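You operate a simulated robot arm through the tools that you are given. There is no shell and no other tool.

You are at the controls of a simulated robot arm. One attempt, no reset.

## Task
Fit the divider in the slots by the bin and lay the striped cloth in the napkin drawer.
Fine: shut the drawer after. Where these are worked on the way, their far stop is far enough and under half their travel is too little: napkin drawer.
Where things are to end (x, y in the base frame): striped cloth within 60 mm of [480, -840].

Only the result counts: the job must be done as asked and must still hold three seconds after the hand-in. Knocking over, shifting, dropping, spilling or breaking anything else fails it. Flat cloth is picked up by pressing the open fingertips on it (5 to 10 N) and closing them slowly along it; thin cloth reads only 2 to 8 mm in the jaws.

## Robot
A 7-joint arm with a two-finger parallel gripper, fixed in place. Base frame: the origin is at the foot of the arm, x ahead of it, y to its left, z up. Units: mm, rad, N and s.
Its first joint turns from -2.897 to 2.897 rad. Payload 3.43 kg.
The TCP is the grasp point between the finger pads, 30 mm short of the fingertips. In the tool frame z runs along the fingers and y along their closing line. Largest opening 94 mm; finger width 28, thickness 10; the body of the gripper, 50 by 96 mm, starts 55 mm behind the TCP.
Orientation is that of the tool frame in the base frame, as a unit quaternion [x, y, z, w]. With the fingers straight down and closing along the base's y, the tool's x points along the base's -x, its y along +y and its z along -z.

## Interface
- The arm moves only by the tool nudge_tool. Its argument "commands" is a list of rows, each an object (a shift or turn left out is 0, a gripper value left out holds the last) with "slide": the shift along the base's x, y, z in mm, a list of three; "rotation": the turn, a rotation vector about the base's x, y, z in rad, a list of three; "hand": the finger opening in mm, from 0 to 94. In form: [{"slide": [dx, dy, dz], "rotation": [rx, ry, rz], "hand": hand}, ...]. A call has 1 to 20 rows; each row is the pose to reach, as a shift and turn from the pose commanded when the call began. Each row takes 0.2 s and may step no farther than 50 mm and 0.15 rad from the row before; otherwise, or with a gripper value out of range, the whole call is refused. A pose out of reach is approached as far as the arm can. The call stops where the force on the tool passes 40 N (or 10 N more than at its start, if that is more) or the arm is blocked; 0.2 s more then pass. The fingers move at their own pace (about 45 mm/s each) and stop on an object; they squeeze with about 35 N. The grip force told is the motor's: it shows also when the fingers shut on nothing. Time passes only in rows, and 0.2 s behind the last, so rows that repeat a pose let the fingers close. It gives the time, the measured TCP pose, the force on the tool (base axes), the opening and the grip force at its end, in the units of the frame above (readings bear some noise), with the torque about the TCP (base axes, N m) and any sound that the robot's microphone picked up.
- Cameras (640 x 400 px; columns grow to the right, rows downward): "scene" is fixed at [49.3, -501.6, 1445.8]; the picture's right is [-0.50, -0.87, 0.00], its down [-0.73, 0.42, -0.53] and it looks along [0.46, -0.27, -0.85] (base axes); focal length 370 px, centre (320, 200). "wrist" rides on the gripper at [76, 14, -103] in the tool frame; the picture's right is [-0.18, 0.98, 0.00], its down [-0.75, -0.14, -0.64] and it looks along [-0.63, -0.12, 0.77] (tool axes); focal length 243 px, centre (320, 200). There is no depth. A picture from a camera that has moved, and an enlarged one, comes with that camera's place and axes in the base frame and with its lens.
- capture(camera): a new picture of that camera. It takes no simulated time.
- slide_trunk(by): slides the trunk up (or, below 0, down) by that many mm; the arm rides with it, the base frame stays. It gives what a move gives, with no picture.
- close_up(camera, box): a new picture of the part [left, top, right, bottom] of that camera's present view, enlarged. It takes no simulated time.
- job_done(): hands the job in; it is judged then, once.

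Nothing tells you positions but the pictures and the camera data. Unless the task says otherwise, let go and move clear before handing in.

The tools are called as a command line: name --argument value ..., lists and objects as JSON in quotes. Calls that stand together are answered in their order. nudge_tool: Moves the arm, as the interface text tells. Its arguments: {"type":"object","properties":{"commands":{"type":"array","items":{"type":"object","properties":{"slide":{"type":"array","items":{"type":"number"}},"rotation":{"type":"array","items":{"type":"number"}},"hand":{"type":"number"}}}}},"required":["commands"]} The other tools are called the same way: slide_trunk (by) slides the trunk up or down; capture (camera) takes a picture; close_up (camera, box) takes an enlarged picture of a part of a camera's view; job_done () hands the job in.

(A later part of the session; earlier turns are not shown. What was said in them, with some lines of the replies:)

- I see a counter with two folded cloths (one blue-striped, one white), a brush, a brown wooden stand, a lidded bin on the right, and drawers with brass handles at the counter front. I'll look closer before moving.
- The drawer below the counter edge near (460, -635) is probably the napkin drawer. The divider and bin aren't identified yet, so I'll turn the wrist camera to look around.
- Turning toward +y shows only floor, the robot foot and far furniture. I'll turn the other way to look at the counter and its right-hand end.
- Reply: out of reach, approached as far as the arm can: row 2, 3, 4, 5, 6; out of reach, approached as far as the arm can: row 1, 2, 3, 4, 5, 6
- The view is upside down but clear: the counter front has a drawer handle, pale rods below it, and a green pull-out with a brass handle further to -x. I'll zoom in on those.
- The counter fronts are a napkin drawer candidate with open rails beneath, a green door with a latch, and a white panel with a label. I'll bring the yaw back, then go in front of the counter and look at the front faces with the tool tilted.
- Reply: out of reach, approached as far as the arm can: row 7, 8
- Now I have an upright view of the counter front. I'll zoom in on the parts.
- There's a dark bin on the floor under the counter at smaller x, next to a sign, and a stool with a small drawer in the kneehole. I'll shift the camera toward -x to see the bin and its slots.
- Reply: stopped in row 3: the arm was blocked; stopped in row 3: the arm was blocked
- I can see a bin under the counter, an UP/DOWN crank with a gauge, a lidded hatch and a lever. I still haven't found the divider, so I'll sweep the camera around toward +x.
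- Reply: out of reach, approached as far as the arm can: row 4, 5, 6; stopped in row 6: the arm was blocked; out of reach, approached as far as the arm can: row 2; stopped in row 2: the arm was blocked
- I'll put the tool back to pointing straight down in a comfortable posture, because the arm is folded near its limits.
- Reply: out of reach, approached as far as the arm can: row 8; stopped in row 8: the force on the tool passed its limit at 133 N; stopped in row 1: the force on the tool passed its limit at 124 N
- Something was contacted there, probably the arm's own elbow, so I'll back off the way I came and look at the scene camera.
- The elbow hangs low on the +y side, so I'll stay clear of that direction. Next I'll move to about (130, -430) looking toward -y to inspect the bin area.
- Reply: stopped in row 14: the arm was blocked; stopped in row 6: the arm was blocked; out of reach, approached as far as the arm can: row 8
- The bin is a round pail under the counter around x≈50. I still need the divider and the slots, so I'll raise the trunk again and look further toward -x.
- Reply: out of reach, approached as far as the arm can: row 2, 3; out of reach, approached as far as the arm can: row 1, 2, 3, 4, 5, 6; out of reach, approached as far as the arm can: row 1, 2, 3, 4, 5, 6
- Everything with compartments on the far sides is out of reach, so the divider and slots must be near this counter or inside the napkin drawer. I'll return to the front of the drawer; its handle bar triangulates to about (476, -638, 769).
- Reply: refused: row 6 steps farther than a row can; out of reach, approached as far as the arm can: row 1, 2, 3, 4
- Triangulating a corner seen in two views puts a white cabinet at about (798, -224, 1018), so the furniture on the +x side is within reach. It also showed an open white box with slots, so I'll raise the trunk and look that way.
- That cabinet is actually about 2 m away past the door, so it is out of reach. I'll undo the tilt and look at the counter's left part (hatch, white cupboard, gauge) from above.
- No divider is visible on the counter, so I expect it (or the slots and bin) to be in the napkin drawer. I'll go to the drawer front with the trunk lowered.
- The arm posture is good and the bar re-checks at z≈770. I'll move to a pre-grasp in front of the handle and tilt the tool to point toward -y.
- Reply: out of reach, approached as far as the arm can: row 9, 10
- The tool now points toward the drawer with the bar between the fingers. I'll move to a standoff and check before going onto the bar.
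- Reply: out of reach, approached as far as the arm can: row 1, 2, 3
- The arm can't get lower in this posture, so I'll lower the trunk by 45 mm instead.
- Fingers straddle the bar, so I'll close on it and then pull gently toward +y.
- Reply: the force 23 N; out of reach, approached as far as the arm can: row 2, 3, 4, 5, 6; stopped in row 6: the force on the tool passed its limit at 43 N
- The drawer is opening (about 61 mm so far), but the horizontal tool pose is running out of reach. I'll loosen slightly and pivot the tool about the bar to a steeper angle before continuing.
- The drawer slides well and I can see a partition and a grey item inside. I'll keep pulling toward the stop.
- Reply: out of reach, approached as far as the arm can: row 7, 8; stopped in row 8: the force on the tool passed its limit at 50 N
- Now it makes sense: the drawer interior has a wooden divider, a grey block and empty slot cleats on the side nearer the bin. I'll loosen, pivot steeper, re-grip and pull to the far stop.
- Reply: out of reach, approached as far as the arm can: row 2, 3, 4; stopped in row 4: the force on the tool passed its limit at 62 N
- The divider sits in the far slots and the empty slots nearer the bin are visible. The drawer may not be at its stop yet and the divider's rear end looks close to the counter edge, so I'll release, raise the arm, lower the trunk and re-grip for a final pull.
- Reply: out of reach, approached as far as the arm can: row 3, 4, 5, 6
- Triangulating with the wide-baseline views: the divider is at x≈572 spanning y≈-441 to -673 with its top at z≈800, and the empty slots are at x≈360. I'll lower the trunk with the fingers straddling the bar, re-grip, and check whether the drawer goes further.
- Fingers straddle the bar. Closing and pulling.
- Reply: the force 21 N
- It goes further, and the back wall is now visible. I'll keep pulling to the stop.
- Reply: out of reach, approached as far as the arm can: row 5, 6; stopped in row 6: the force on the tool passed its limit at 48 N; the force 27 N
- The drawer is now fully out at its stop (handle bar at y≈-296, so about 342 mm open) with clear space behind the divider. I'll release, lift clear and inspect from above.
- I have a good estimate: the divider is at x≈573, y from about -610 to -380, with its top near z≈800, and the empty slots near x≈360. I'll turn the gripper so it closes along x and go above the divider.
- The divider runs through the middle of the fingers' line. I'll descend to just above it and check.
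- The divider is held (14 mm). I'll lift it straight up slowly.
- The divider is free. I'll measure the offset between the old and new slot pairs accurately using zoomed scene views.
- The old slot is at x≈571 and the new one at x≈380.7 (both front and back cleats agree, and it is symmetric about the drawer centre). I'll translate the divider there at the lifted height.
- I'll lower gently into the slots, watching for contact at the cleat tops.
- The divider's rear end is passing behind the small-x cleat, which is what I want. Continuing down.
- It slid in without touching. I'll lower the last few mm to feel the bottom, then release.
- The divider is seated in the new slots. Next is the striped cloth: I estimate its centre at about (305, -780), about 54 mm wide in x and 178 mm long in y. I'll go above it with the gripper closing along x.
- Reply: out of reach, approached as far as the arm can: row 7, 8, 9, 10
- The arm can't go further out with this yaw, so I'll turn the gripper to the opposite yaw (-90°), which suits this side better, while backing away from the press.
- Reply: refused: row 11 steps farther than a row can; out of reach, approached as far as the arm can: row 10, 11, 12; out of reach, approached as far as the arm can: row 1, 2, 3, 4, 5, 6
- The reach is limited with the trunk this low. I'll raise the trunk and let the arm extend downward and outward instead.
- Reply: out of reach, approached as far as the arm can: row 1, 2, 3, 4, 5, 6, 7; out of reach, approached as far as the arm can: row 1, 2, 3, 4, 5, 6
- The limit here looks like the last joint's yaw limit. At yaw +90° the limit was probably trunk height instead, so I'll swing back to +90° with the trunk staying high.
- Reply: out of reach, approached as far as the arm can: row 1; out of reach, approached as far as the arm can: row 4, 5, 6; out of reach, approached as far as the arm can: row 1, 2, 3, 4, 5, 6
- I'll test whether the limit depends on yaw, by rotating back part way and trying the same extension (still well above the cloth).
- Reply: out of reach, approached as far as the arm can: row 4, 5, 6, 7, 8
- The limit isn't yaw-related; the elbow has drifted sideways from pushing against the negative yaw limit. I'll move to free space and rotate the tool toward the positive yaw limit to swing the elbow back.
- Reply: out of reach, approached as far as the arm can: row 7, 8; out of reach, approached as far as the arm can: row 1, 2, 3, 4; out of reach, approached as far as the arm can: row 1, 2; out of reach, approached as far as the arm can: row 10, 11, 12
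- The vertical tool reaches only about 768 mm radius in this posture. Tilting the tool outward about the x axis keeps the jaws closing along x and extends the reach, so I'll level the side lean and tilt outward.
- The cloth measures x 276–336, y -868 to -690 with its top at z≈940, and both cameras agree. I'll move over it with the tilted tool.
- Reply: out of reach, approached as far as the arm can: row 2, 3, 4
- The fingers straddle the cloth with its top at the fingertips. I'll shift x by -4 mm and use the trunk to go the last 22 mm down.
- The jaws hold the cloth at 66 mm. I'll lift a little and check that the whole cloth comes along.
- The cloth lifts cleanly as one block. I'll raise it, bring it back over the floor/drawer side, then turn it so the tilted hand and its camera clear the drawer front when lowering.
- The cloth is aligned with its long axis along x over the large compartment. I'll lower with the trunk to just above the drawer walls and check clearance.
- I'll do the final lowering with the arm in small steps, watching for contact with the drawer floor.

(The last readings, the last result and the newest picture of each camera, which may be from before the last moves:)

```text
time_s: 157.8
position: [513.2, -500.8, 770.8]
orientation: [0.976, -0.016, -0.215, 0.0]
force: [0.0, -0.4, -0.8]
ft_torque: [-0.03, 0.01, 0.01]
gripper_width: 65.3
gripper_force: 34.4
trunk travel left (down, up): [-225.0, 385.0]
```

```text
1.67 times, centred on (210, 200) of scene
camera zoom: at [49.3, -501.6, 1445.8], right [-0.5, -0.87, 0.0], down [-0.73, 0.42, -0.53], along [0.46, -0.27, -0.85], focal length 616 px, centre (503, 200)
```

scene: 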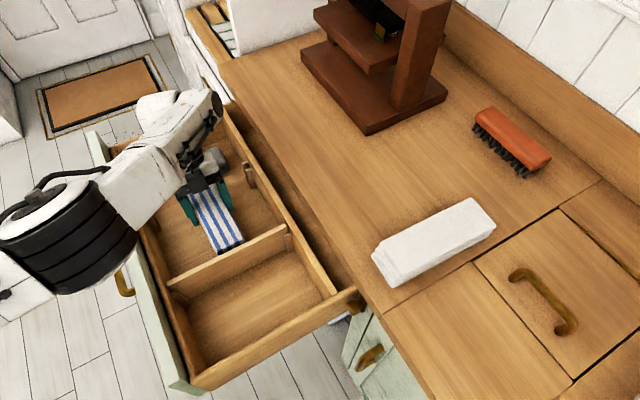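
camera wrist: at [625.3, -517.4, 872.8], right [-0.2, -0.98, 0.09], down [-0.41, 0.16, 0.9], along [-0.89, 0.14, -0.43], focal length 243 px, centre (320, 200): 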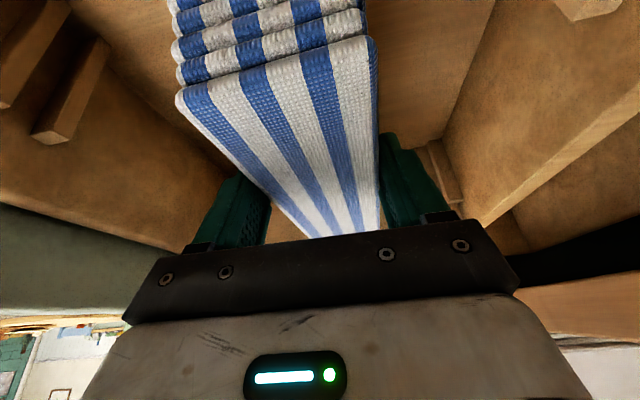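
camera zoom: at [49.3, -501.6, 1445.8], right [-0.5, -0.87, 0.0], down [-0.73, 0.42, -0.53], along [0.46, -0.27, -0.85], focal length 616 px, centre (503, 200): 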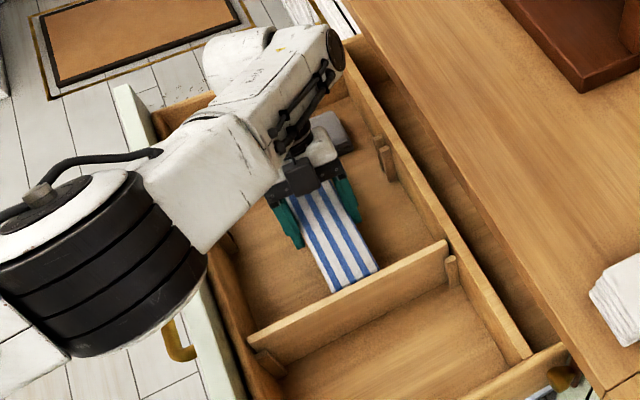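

nudge_tool --commands '[{"slide": [0, 0, -3], "hand": 40}, {"slide": [0, 0, -6], "hand": 40}]'

nudge_tool --commands '[{"slide": [0, 0, -3], "hand": 40}, {"slide": [0, 0, -6], "hand": 40}]'

nudge_tool --commands '[{"slide": [0, 0, -3], "hand": 40}, {"slide": [0, 0, -6], "hand": 40}]'

close_up --camera "scene" --box '[100, 80, 320, 320]'

capture --camera "wrist"

```text
time_s: 158.4
position: [514.2, -499.9, 762.4]
orientation: [0.976, -0.016, -0.215, 0.001]
force: [0.3, 0.3, -1.3]
ft_torque: [0.02, -0.04, -0.01]
gripper_width: 65.3
gripper_force: 34.9
trunk travel left (down, up): [-225.0, 385.0]
```

```text
time_s: 159.0
position: [513.2, -499.9, 756.6]
orientation: [0.976, -0.016, -0.216, 0.001]
force: [-0.7, -0.2, -1.3]
ft_torque: [-0.04, -0.01, 0.01]
gripper_width: 65.5
gripper_force: 35.2
trunk travel left (down, up): [-225.0, 385.0]
```

```text
time_s: 159.6
position: [513.8, -500.5, 753.6]
orientation: [0.977, -0.017, -0.215, 0.002]
force: [-0.7, 1.1, 18.2]
ft_torque: [-0.53, 0.54, 0.18]
gripper_width: 65.7
gripper_force: 34.8
trunk travel left (down, up): [-225.0, 385.0]
```

```text
1.67 times, centred on (210, 200) of scene
camera zoom: at [49.3, -501.6, 1445.8], right [-0.5, -0.87, 0.0], down [-0.73, 0.42, -0.53], along [0.46, -0.27, -0.85], focal length 616 px, centre (503, 200)
```

zoom: 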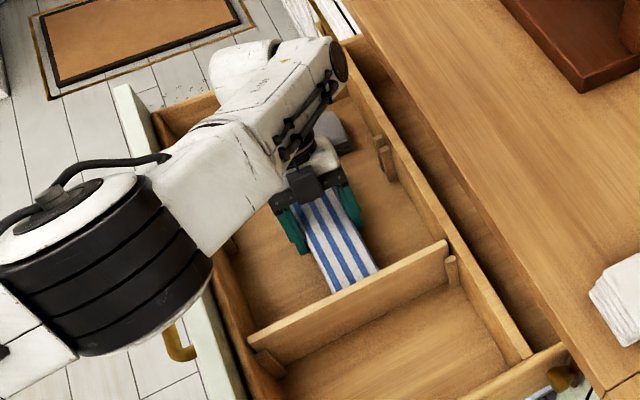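

```text
taken
camera wrist: at [625.7, -517.2, 814.5], right [-0.2, -0.98, 0.09], down [-0.41, 0.16, 0.9], along [-0.89, 0.14, -0.43], focal length 243 px, centre (320, 200)
```

wrist: 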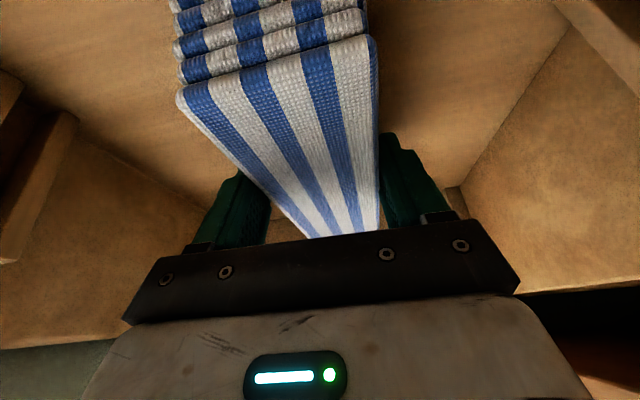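

Cloth is on the drawer floor (18 N). I'll ease up slightly, open the fingers and rise straight up.

nudge_tool --commands '[{"slide": [0, 0, 2], "hand": 66}, {"slide": [0, 0, 2], "hand": 76}, {"slide": [0, 0, 2], "hand": 88}, {"slide": [0, 0, 2], "hand": 88}]'

nudge_tool --commands '[{"slide": [0, 0, 10], "hand": 88}, {"slide": [0, 0, 25], "hand": 88}, {"slide": [0, 0, 50], "hand": 88}, {"slide": [0, 0, 80], "hand": 88}, {"slide": [0, 0, 120], "hand": 88}, {"slide": [0, 0, 160], "hand": 88}, {"slide": [0, 0, 200], "hand": 88}]'

capture --camera "scene"

capture --camera "wrist"

```text
time_s: 160.6
position: [513.5, -500.4, 752.5]
orientation: [0.976, -0.016, -0.216, 0.0]
force: [-0.7, 0.2, 0.8]
ft_torque: [0.03, -0.03, -0.03]
gripper_width: 88.0
gripper_force: 0.1
trunk travel left (down, up): [-225.0, 385.0]
```

```text
time_s: 162.2
position: [514.6, -501.6, 954.1]
orientation: [0.976, -0.016, -0.216, 0.001]
force: [0.0, -1.1, -0.4]
ft_torque: [0.0, 0.0, 0.01]
gripper_width: 88.0
gripper_force: 0.1
trunk travel left (down, up): [-225.0, 385.0]
```

```text
taken
```

scene: 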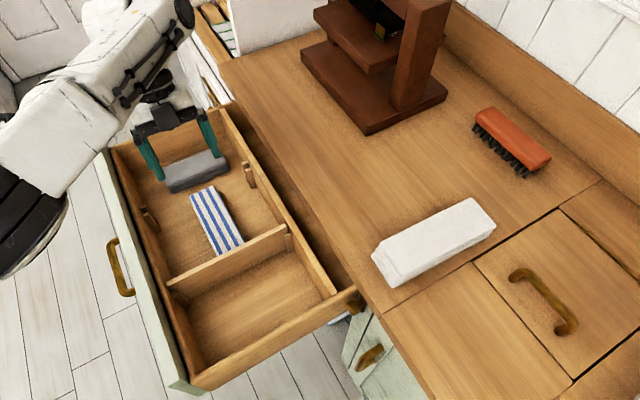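

```text
taken
camera wrist: at [627.2, -518.0, 1014.6], right [-0.2, -0.98, 0.09], down [-0.41, 0.16, 0.9], along [-0.89, 0.14, -0.43], focal length 243 px, centre (320, 200)
```

wrist: 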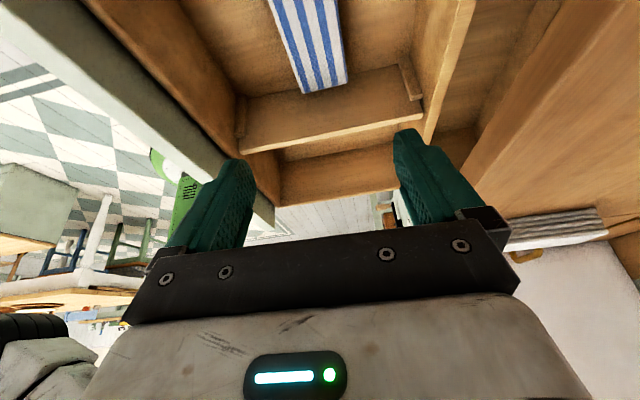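

The cloth lies flat in the large compartment, centred near (493, -499), which becomes about (493, -841) when the drawer is shut. Now I'll go back to the handle to push the drawer shut gently: first level the tool and move over the handle.

nudge_tool --commands '[{"slide": [-5, 15, 15], "rotation": [0, -0.11, 0.008], "hand": 60}, {"slide": [-10, 40, 30], "rotation": [0, -0.22, 0.015], "hand": 44}, {"slide": [-20, 70, 40], "rotation": [0, -0.33, 0.022], "hand": 44}, {"slide": [-30, 105, 50], "rotation": [0, -0.435, 0.03], "hand": 44}, {"slide": [-38, 145, 60], "rotation": [0, -0.435, 0.03], "hand": 44}, {"slide": [-38, 185, 60], "rotation": [0, -0.435, 0.03], "hand": 44}]'

capture --camera "scene"

capture --camera "wrist"

```text
time_s: 163.6
position: [473.2, -318.4, 1012.9]
orientation: [1.0, -0.001, 0.001, 0.001]
force: [-0.6, 0.1, 0.9]
ft_torque: [0.02, 0.03, -0.03]
gripper_width: 44.1
gripper_force: 0.0
trunk travel left (down, up): [-225.0, 385.0]
```

```text
taken
```

scene: 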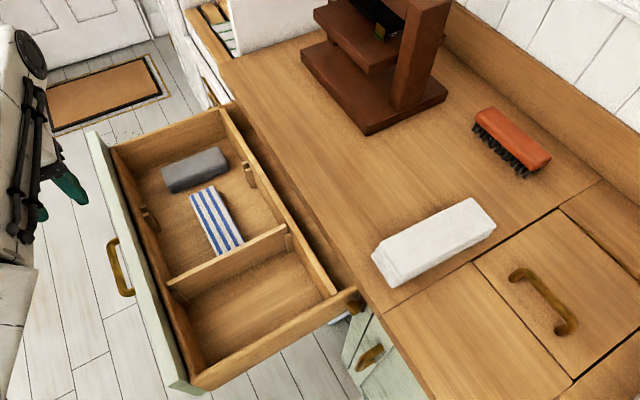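

```text
taken
camera wrist: at [550.1, -332.3, 1115.8], right [-0.19, -0.98, 0.0], down [-0.75, 0.14, 0.64], along [-0.63, 0.12, -0.77], focal length 243 px, centre (320, 200)
```

wrist: 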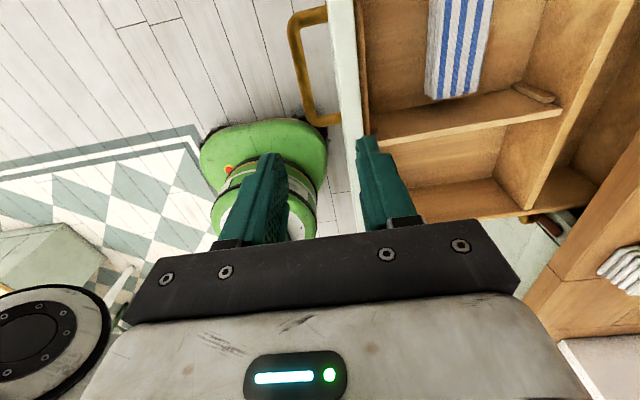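

I'll push the drawer front with closed fingertips above the handle. First position in front of the face, then lower with the trunk.

nudge_tool --commands '[{"slide": [2, 8, 0], "hand": 20}, {"slide": [3, 16, 0], "hand": 0}, {"slide": [3, 16, 0], "hand": 0}, {"slide": [3, 16, 0], "hand": 0}]'

capture --camera "wrist"

```text
time_s: 164.6
position: [477.9, -300.0, 1013.2]
orientation: [1.0, -0.002, -0.001, 0.0]
force: [0.9, -0.7, -0.2]
ft_torque: [0.03, 0.01, -0.02]
gripper_width: 0.2
gripper_force: 33.0
trunk travel left (down, up): [-225.0, 385.0]
```

```text
taken
camera wrist: at [553.8, -314.2, 1116.2], right [-0.19, -0.98, 0.0], down [-0.75, 0.14, 0.64], along [-0.63, 0.12, -0.77], focal length 243 px, centre (320, 200)
```

wrist: 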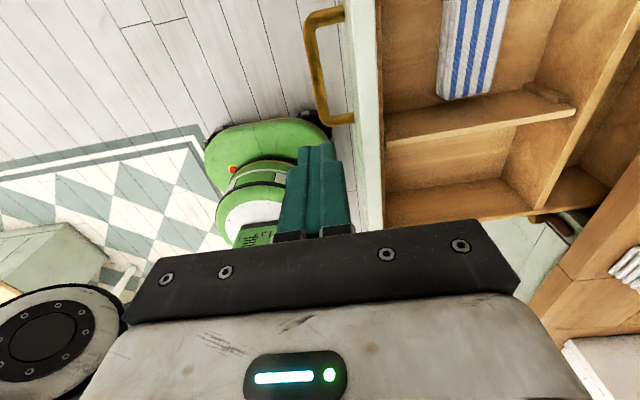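

slide_trunk --by -150

capture --camera "wrist"

slide_trunk --by -30

capture --camera "wrist"

```text
time_s: 166.4
position: [477.5, -300.3, 863.5]
orientation: [1.0, -0.002, 0.0, 0.001]
force: [0.0, -0.1, -0.3]
ft_torque: [0.02, -0.01, -0.02]
gripper_width: 0.0
gripper_force: 33.1
trunk travel left (down, up): [-75.0, 535.0]
```

```text
taken
camera wrist: at [553.8, -314.4, 966.3], right [-0.19, -0.98, 0.0], down [-0.75, 0.14, 0.64], along [-0.63, 0.12, -0.77], focal length 243 px, centre (320, 200)
```

wrist: 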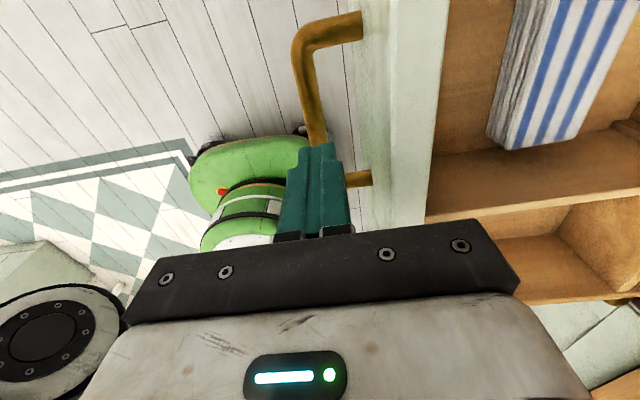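

```text
time_s: 167.1
position: [478.1, -300.1, 834.2]
orientation: [1.0, -0.001, 0.0, 0.001]
force: [-0.1, -0.7, -0.5]
ft_torque: [0.02, -0.02, -0.03]
gripper_width: 0.0
gripper_force: 33.0
trunk travel left (down, up): [-45.0, 565.0]
```

```text
taken
camera wrist: at [553.8, -314.4, 936.2], right [-0.19, -0.98, 0.0], down [-0.75, 0.14, 0.64], along [-0.63, 0.12, -0.77], focal length 243 px, centre (320, 200)
```

wrist: 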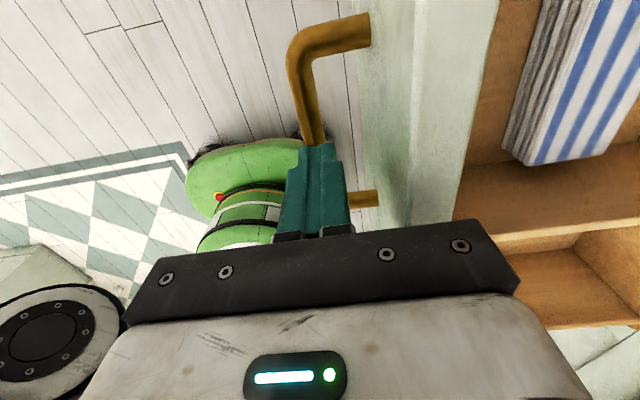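

Fingertips are in front of the face, above the handle bar. Pushing slowly.

nudge_tool --commands '[{"slide": [0, -8, 0], "hand": 0}, {"slide": [0, -16, 0], "hand": 0}, {"slide": [0, -24, 0], "hand": 0}, {"slide": [0, -32, 0], "hand": 0}, {"slide": [0, -40, 0], "hand": 0}, {"slide": [0, -48, 0], "hand": 0}, {"slide": [0, -56, 0], "hand": 0}, {"slide": [0, -64, 0], "hand": 0}]'

capture --camera "scene"

```text
time_s: 168.9
position: [475.2, -365.9, 832.2]
orientation: [1.0, -0.002, 0.0, 0.0]
force: [0.4, 1.4, 1.1]
ft_torque: [-0.02, 0.0, 0.03]
gripper_width: 0.0
gripper_force: 32.9
trunk travel left (down, up): [-45.0, 565.0]
```

```text
taken
```

scene: 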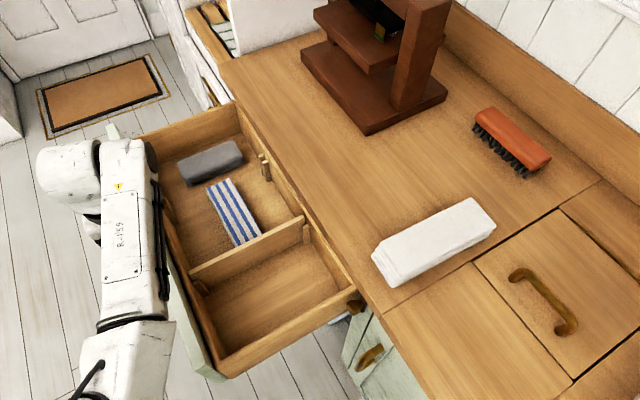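

The drawer and contents move together. Continuing.

nudge_tool --commands '[{"slide": [0, -11, 0], "hand": 0}, {"slide": [0, -22, 0], "hand": 0}, {"slide": [0, -33, 0], "hand": 0}, {"slide": [0, -44, 0], "hand": 0}, {"slide": [0, -55, 0], "hand": 0}, {"slide": [0, -66, 0], "hand": 0}, {"slide": [0, -77, 0], "hand": 0}, {"slide": [0, -88, 0], "hand": 0}, {"slide": [0, -99, 0], "hand": 0}, {"slide": [0, -110, 0], "hand": 0}]'

capture --camera "scene"

```text
time_s: 171.1
position: [479.0, -474.2, 834.3]
orientation: [1.0, -0.003, 0.0, 0.001]
force: [-0.8, 0.9, 0.2]
ft_torque: [-0.01, -0.03, 0.04]
gripper_width: 0.1
gripper_force: 32.8
trunk travel left (down, up): [-45.0, 565.0]
```

```text
taken
```

scene: 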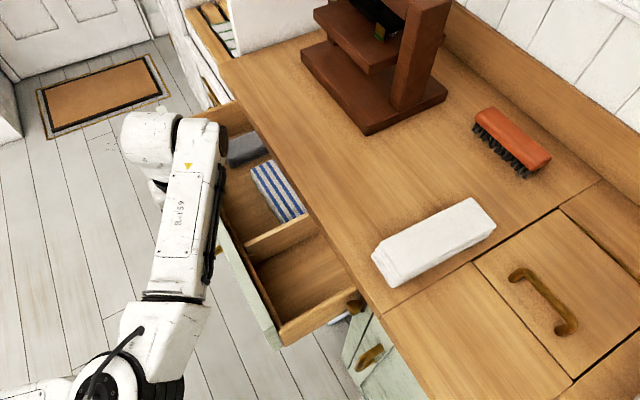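

nudge_tool --commands '[{"slide": [0, -11, 0], "hand": 0}, {"slide": [0, -22, 0], "hand": 0}, {"slide": [0, -33, 0], "hand": 0}, {"slide": [0, -44, 0], "hand": 0}, {"slide": [0, -55, 0], "hand": 0}, {"slide": [0, -66, 0], "hand": 0}, {"slide": [0, -77, 0], "hand": 0}, {"slide": [0, -88, 0], "hand": 0}, {"slide": [0, -96, 0], "hand": 0}]'

capture --camera "scene"

capture --camera "wrist"

```text
time_s: 173.1
position: [476.2, -569.2, 833.0]
orientation: [1.0, -0.002, 0.0, 0.0]
force: [0.0, 1.7, -0.5]
ft_torque: [0.02, 0.01, 0.02]
gripper_width: 0.0
gripper_force: 32.9
trunk travel left (down, up): [-45.0, 565.0]
```

```text
taken
```

scene: 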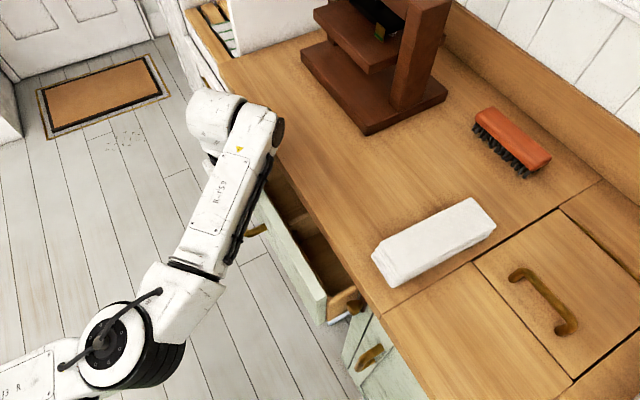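

```text
taken
camera wrist: at [552.9, -583.3, 935.8], right [-0.19, -0.98, 0.0], down [-0.75, 0.14, 0.64], along [-0.63, 0.12, -0.77], focal length 243 px, centre (320, 200)
```

wrist: 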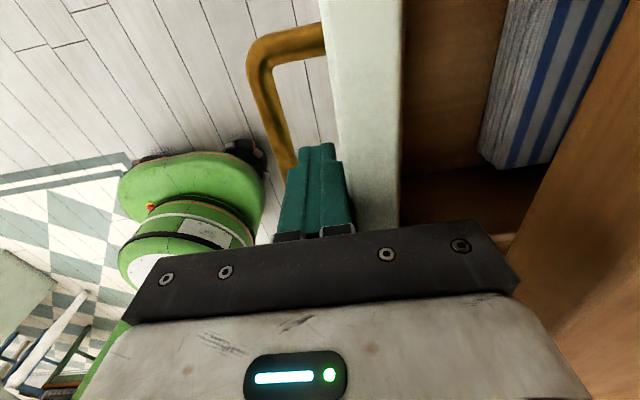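

About 90 mm remains. I'll back off, tilt the closed fingers toward the face so the hand clears the counter edge, and finish the push.

nudge_tool --commands '[{"slide": [0, 25, 0], "hand": 0}, {"slide": [0, 50, 0], "rotation": [-0.1, 0, 0], "hand": 0}, {"slide": [0, 65, 0], "rotation": [-0.23, 0, 0], "hand": 0}, {"slide": [0, 70, 0], "rotation": [-0.36, 0, 0], "hand": 0}, {"slide": [0, 70, 0], "rotation": [-0.49, 0, 0], "hand": 0}, {"slide": [0, 70, 0], "rotation": [-0.62, 0, 0], "hand": 0}, {"slide": [0, 70, 0], "rotation": [-0.75, 0, 0], "hand": 0}, {"slide": [0, 70, 0], "rotation": [-0.88, 0, 0], "hand": 0}, {"slide": [0, 70, -6], "rotation": [-0.96, 0, 0], "hand": 0}]'

capture --camera "scene"

capture --camera "wrist"

```text
time_s: 175.1
position: [476.4, -501.3, 825.6]
orientation: [0.887, -0.002, 0.001, 0.463]
force: [-1.2, 0.3, -0.2]
ft_torque: [0.02, 0.0, 0.05]
gripper_width: 0.2
gripper_force: 33.0
trunk travel left (down, up): [-45.0, 565.0]
```

```text
taken
```

scene: 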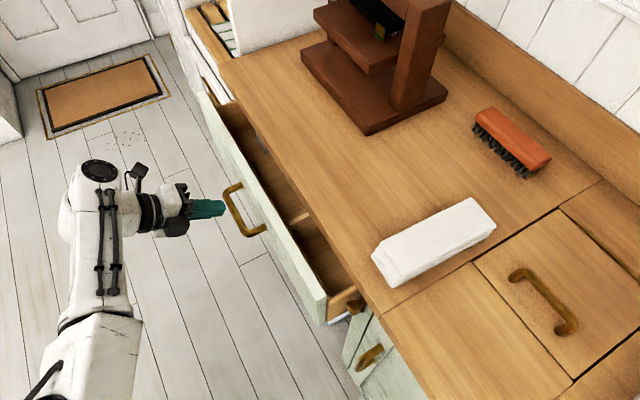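

```text
taken
camera wrist: at [552.6, -423.8, 897.4], right [-0.19, -0.56, 0.81], down [-0.75, 0.61, 0.25], along [-0.63, -0.56, -0.54], focal length 243 px, centre (320, 200)
```

wrist: 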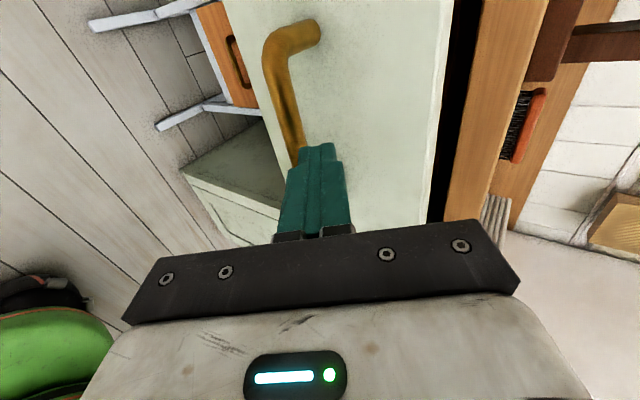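

nudge_tool --commands '[{"slide": [0, -12, 0], "hand": 0}, {"slide": [0, -24, 0], "hand": 0}, {"slide": [0, -36, 0], "hand": 0}, {"slide": [0, -46, 0], "hand": 0}, {"slide": [0, -55, 0], "hand": 0}, {"slide": [0, -64, 0], "hand": 0}, {"slide": [0, -73, 0], "hand": 0}, {"slide": [0, -82, 0], "hand": 0}, {"slide": [0, -91, 0], "hand": 0}, {"slide": [0, -100, 0], "hand": 0}]'

capture --camera "scene"

capture --camera "wrist"

```text
time_s: 177.3
position: [475.7, -598.9, 827.3]
orientation: [0.887, -0.001, 0.001, 0.462]
force: [-0.7, 2.1, 0.7]
ft_torque: [0.0, 0.01, -0.02]
gripper_width: 0.0
gripper_force: 33.1
trunk travel left (down, up): [-45.0, 565.0]
```

```text
taken
```

scene: 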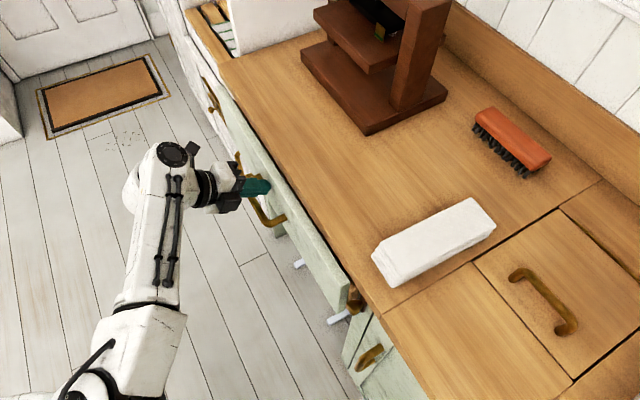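

```text
taken
camera wrist: at [553.1, -522.7, 897.6], right [-0.19, -0.56, 0.81], down [-0.75, 0.61, 0.25], along [-0.63, -0.56, -0.54], focal length 243 px, centre (320, 200)
```

wrist: 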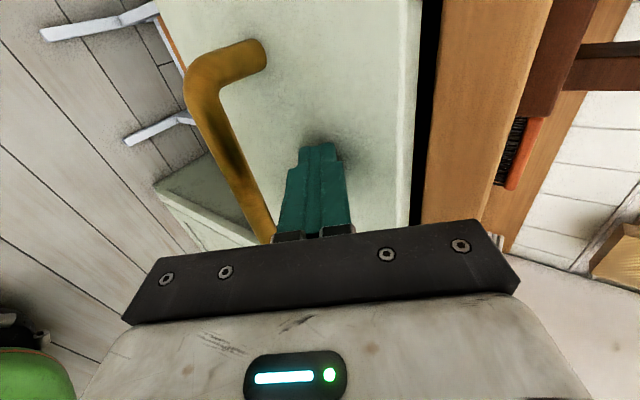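

nudge_tool --commands '[{"slide": [0, -8, 0], "hand": 0}, {"slide": [0, -16, 0], "hand": 0}, {"slide": [0, -24, 0], "hand": 0}, {"slide": [0, -31, 0], "hand": 0}]'

close_up --camera "scene" --box '[180, 100, 380, 340]'

capture --camera "wrist"

```text
time_s: 178.3
position: [476.3, -630.3, 828.0]
orientation: [0.887, -0.001, 0.001, 0.463]
force: [-0.4, 0.8, 0.0]
ft_torque: [0.05, 0.03, 0.02]
gripper_width: 0.0
gripper_force: 32.6
trunk travel left (down, up): [-45.0, 565.0]
```

```text
1.67 times, centred on (280, 220) of scene
camera zoom: at [49.3, -501.6, 1445.8], right [-0.5, -0.87, 0.0], down [-0.73, 0.42, -0.53], along [0.46, -0.27, -0.85], focal length 616 px, centre (387, 167)
```

zoom: 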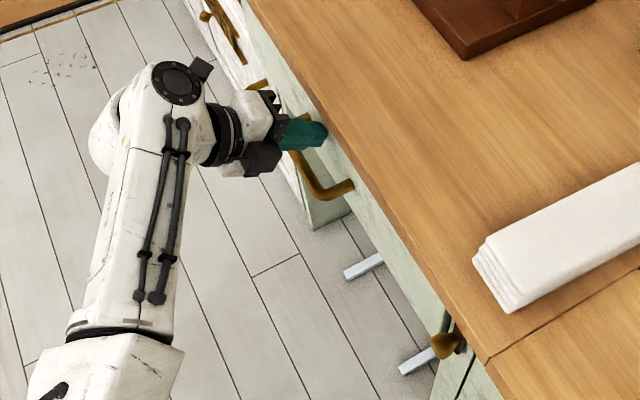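

```text
taken
camera wrist: at [553.3, -554.3, 898.7], right [-0.19, -0.56, 0.81], down [-0.75, 0.61, 0.25], along [-0.63, -0.56, -0.54], focal length 243 px, centre (320, 200)
```

wrist: 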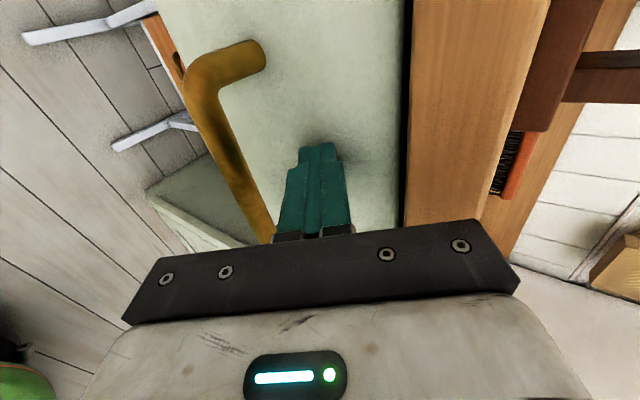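

nudge_tool --commands '[{"slide": [0, -5, 0], "hand": 0}, {"slide": [0, -10, 0], "hand": 0}, {"slide": [0, -14, 0], "hand": 0}, {"slide": [0, -18, 0], "hand": 0}, {"slide": [0, -22, 0], "hand": 0}]'

close_up --camera "scene" --box '[180, 100, 380, 340]'

capture --camera "wrist"

```text
time_s: 179.7
position: [478.8, -649.0, 827.6]
orientation: [0.889, -0.001, 0.002, 0.458]
force: [-7.5, 28.1, 5.8]
ft_torque: [0.04, -0.26, -0.19]
gripper_width: 0.0
gripper_force: 33.0
trunk travel left (down, up): [-45.0, 565.0]
stopped in row 5: the force on the tool passed its limit at 42 N (the readings are from after the stop); the commanded pose is now the measured one
```

```text
1.67 times, centred on (280, 220) of scene
camera zoom: at [49.3, -501.6, 1445.8], right [-0.5, -0.87, 0.0], down [-0.73, 0.42, -0.53], along [0.46, -0.27, -0.85], focal length 616 px, centre (387, 167)
```

zoom: 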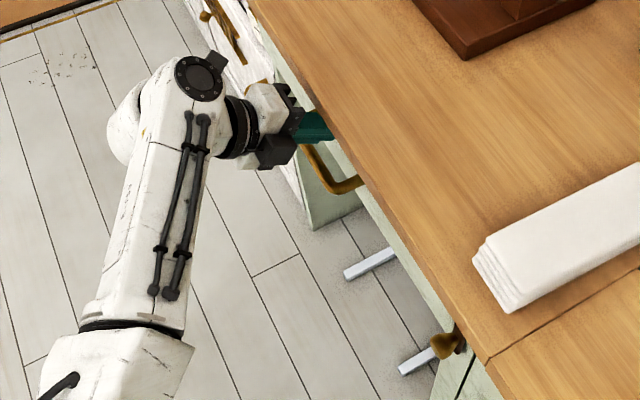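

```text
taken
camera wrist: at [553.8, -573.0, 899.1], right [-0.19, -0.57, 0.8], down [-0.75, 0.61, 0.25], along [-0.63, -0.56, -0.54], focal length 243 px, centre (320, 200)
```

wrist: 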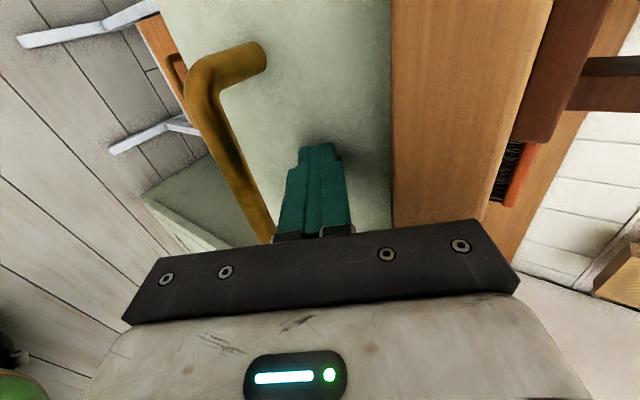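

Firm resistance at the original closed position: the drawer is shut. I'll back away and check the whole scene.

nudge_tool --commands '[{"slide": [0, 20, 0], "hand": 0}, {"slide": [0, 60, 0], "hand": 0}, {"slide": [-5, 105, 10], "hand": 0}, {"slide": [-10, 150, 30], "hand": 0}, {"slide": [-15, 190, 50], "hand": 20}, {"slide": [-20, 220, 70], "hand": 40}]'

capture --camera "scene"

capture --camera "wrist"

close_up --camera "scene" --box '[200, 100, 440, 250]'

```text
time_s: 181.1
position: [457.8, -425.7, 895.8]
orientation: [0.888, -0.001, 0.0, 0.459]
force: [0.1, -0.2, 0.7]
ft_torque: [-0.03, 0.0, -0.02]
gripper_width: 39.9
gripper_force: 0.1
trunk travel left (down, up): [-45.0, 565.0]
```

```text
taken
```

scene: 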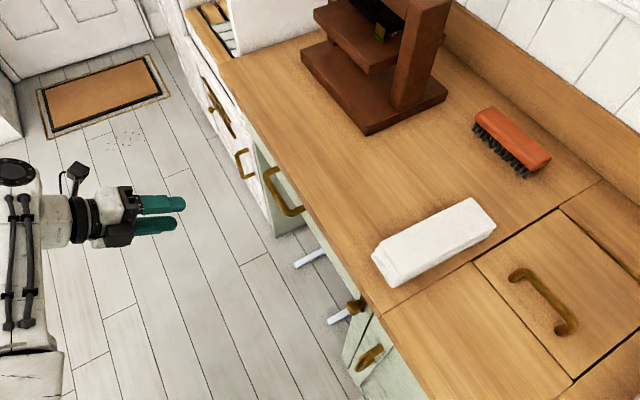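

```text
taken
camera wrist: at [534.3, -350.8, 966.4], right [-0.19, -0.57, 0.8], down [-0.75, 0.61, 0.25], along [-0.63, -0.56, -0.54], focal length 243 px, centre (320, 200)
```

wrist: 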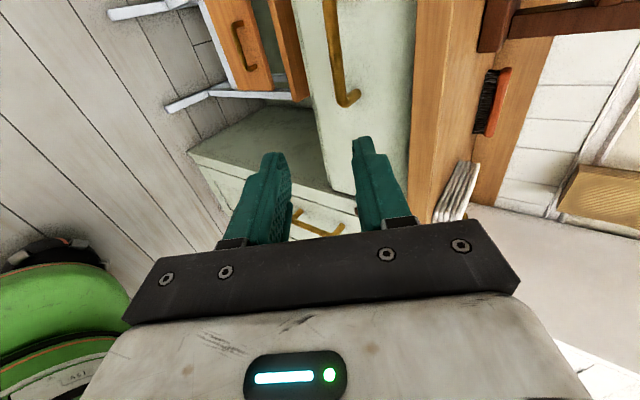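

```text
2.67 times, centred on (320, 175) of scene
camera zoom: at [49.3, -501.6, 1445.8], right [-0.5, -0.87, 0.0], down [-0.73, 0.42, -0.53], along [0.46, -0.27, -0.85], focal length 985 px, centre (320, 267)
```

zoom: 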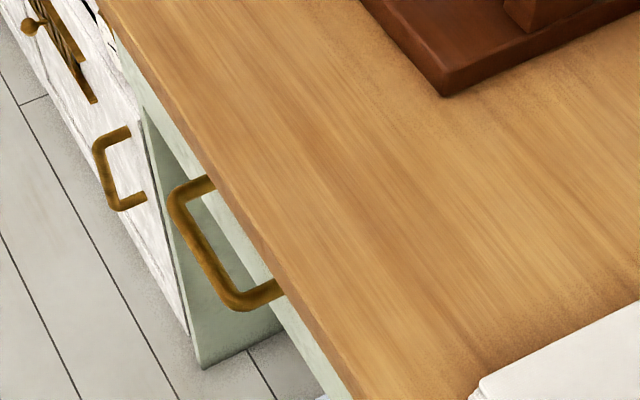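

The drawer looks exactly as shut as at the start. The divider is in the bin-side slots, the striped cloth is inside near (493, -845), and the brush, white cloth, press and everything else in view are where they were. The hand is open and clear, so I'm handing in.

job_done

```text
The job is handed in.
```

The divider is now in the slots on the bin side of the napkin drawer. The striped cloth is laid flat in the drawer, and the drawer is shut.

- **Divider:** it was in the far slots at x≈571. I lifted it straight out and lowered it into the empty pair at x≈380, at the same height and without any contact force on the way in. "By the bin" was my reading: those slots are the ones nearer the pail under the counter.
- **Striped cloth:** I took the blue-striped folded one from the counter. I set it down centred at about (493, -499) with the drawer open, which puts it at about (493, -845) now that the drawer is shut. That is roughly 14 mm from the target. This is an estimate, because the cloth is out of sight with the drawer closed.
- **Drawer:** I pulled it to its far stop, then pushed it back until it resisted at its original closed position. In the last picture it looks the same as at the start.

While I was looking around early on, the arm hit something twice near (457, -97, 1150), most likely its own elbow; force readings there reached 133 N. I saw nothing knocked over or out of place in the pictures afterwards, and the white cloth, brush and press are where they were. The hand is open and clear of everything.
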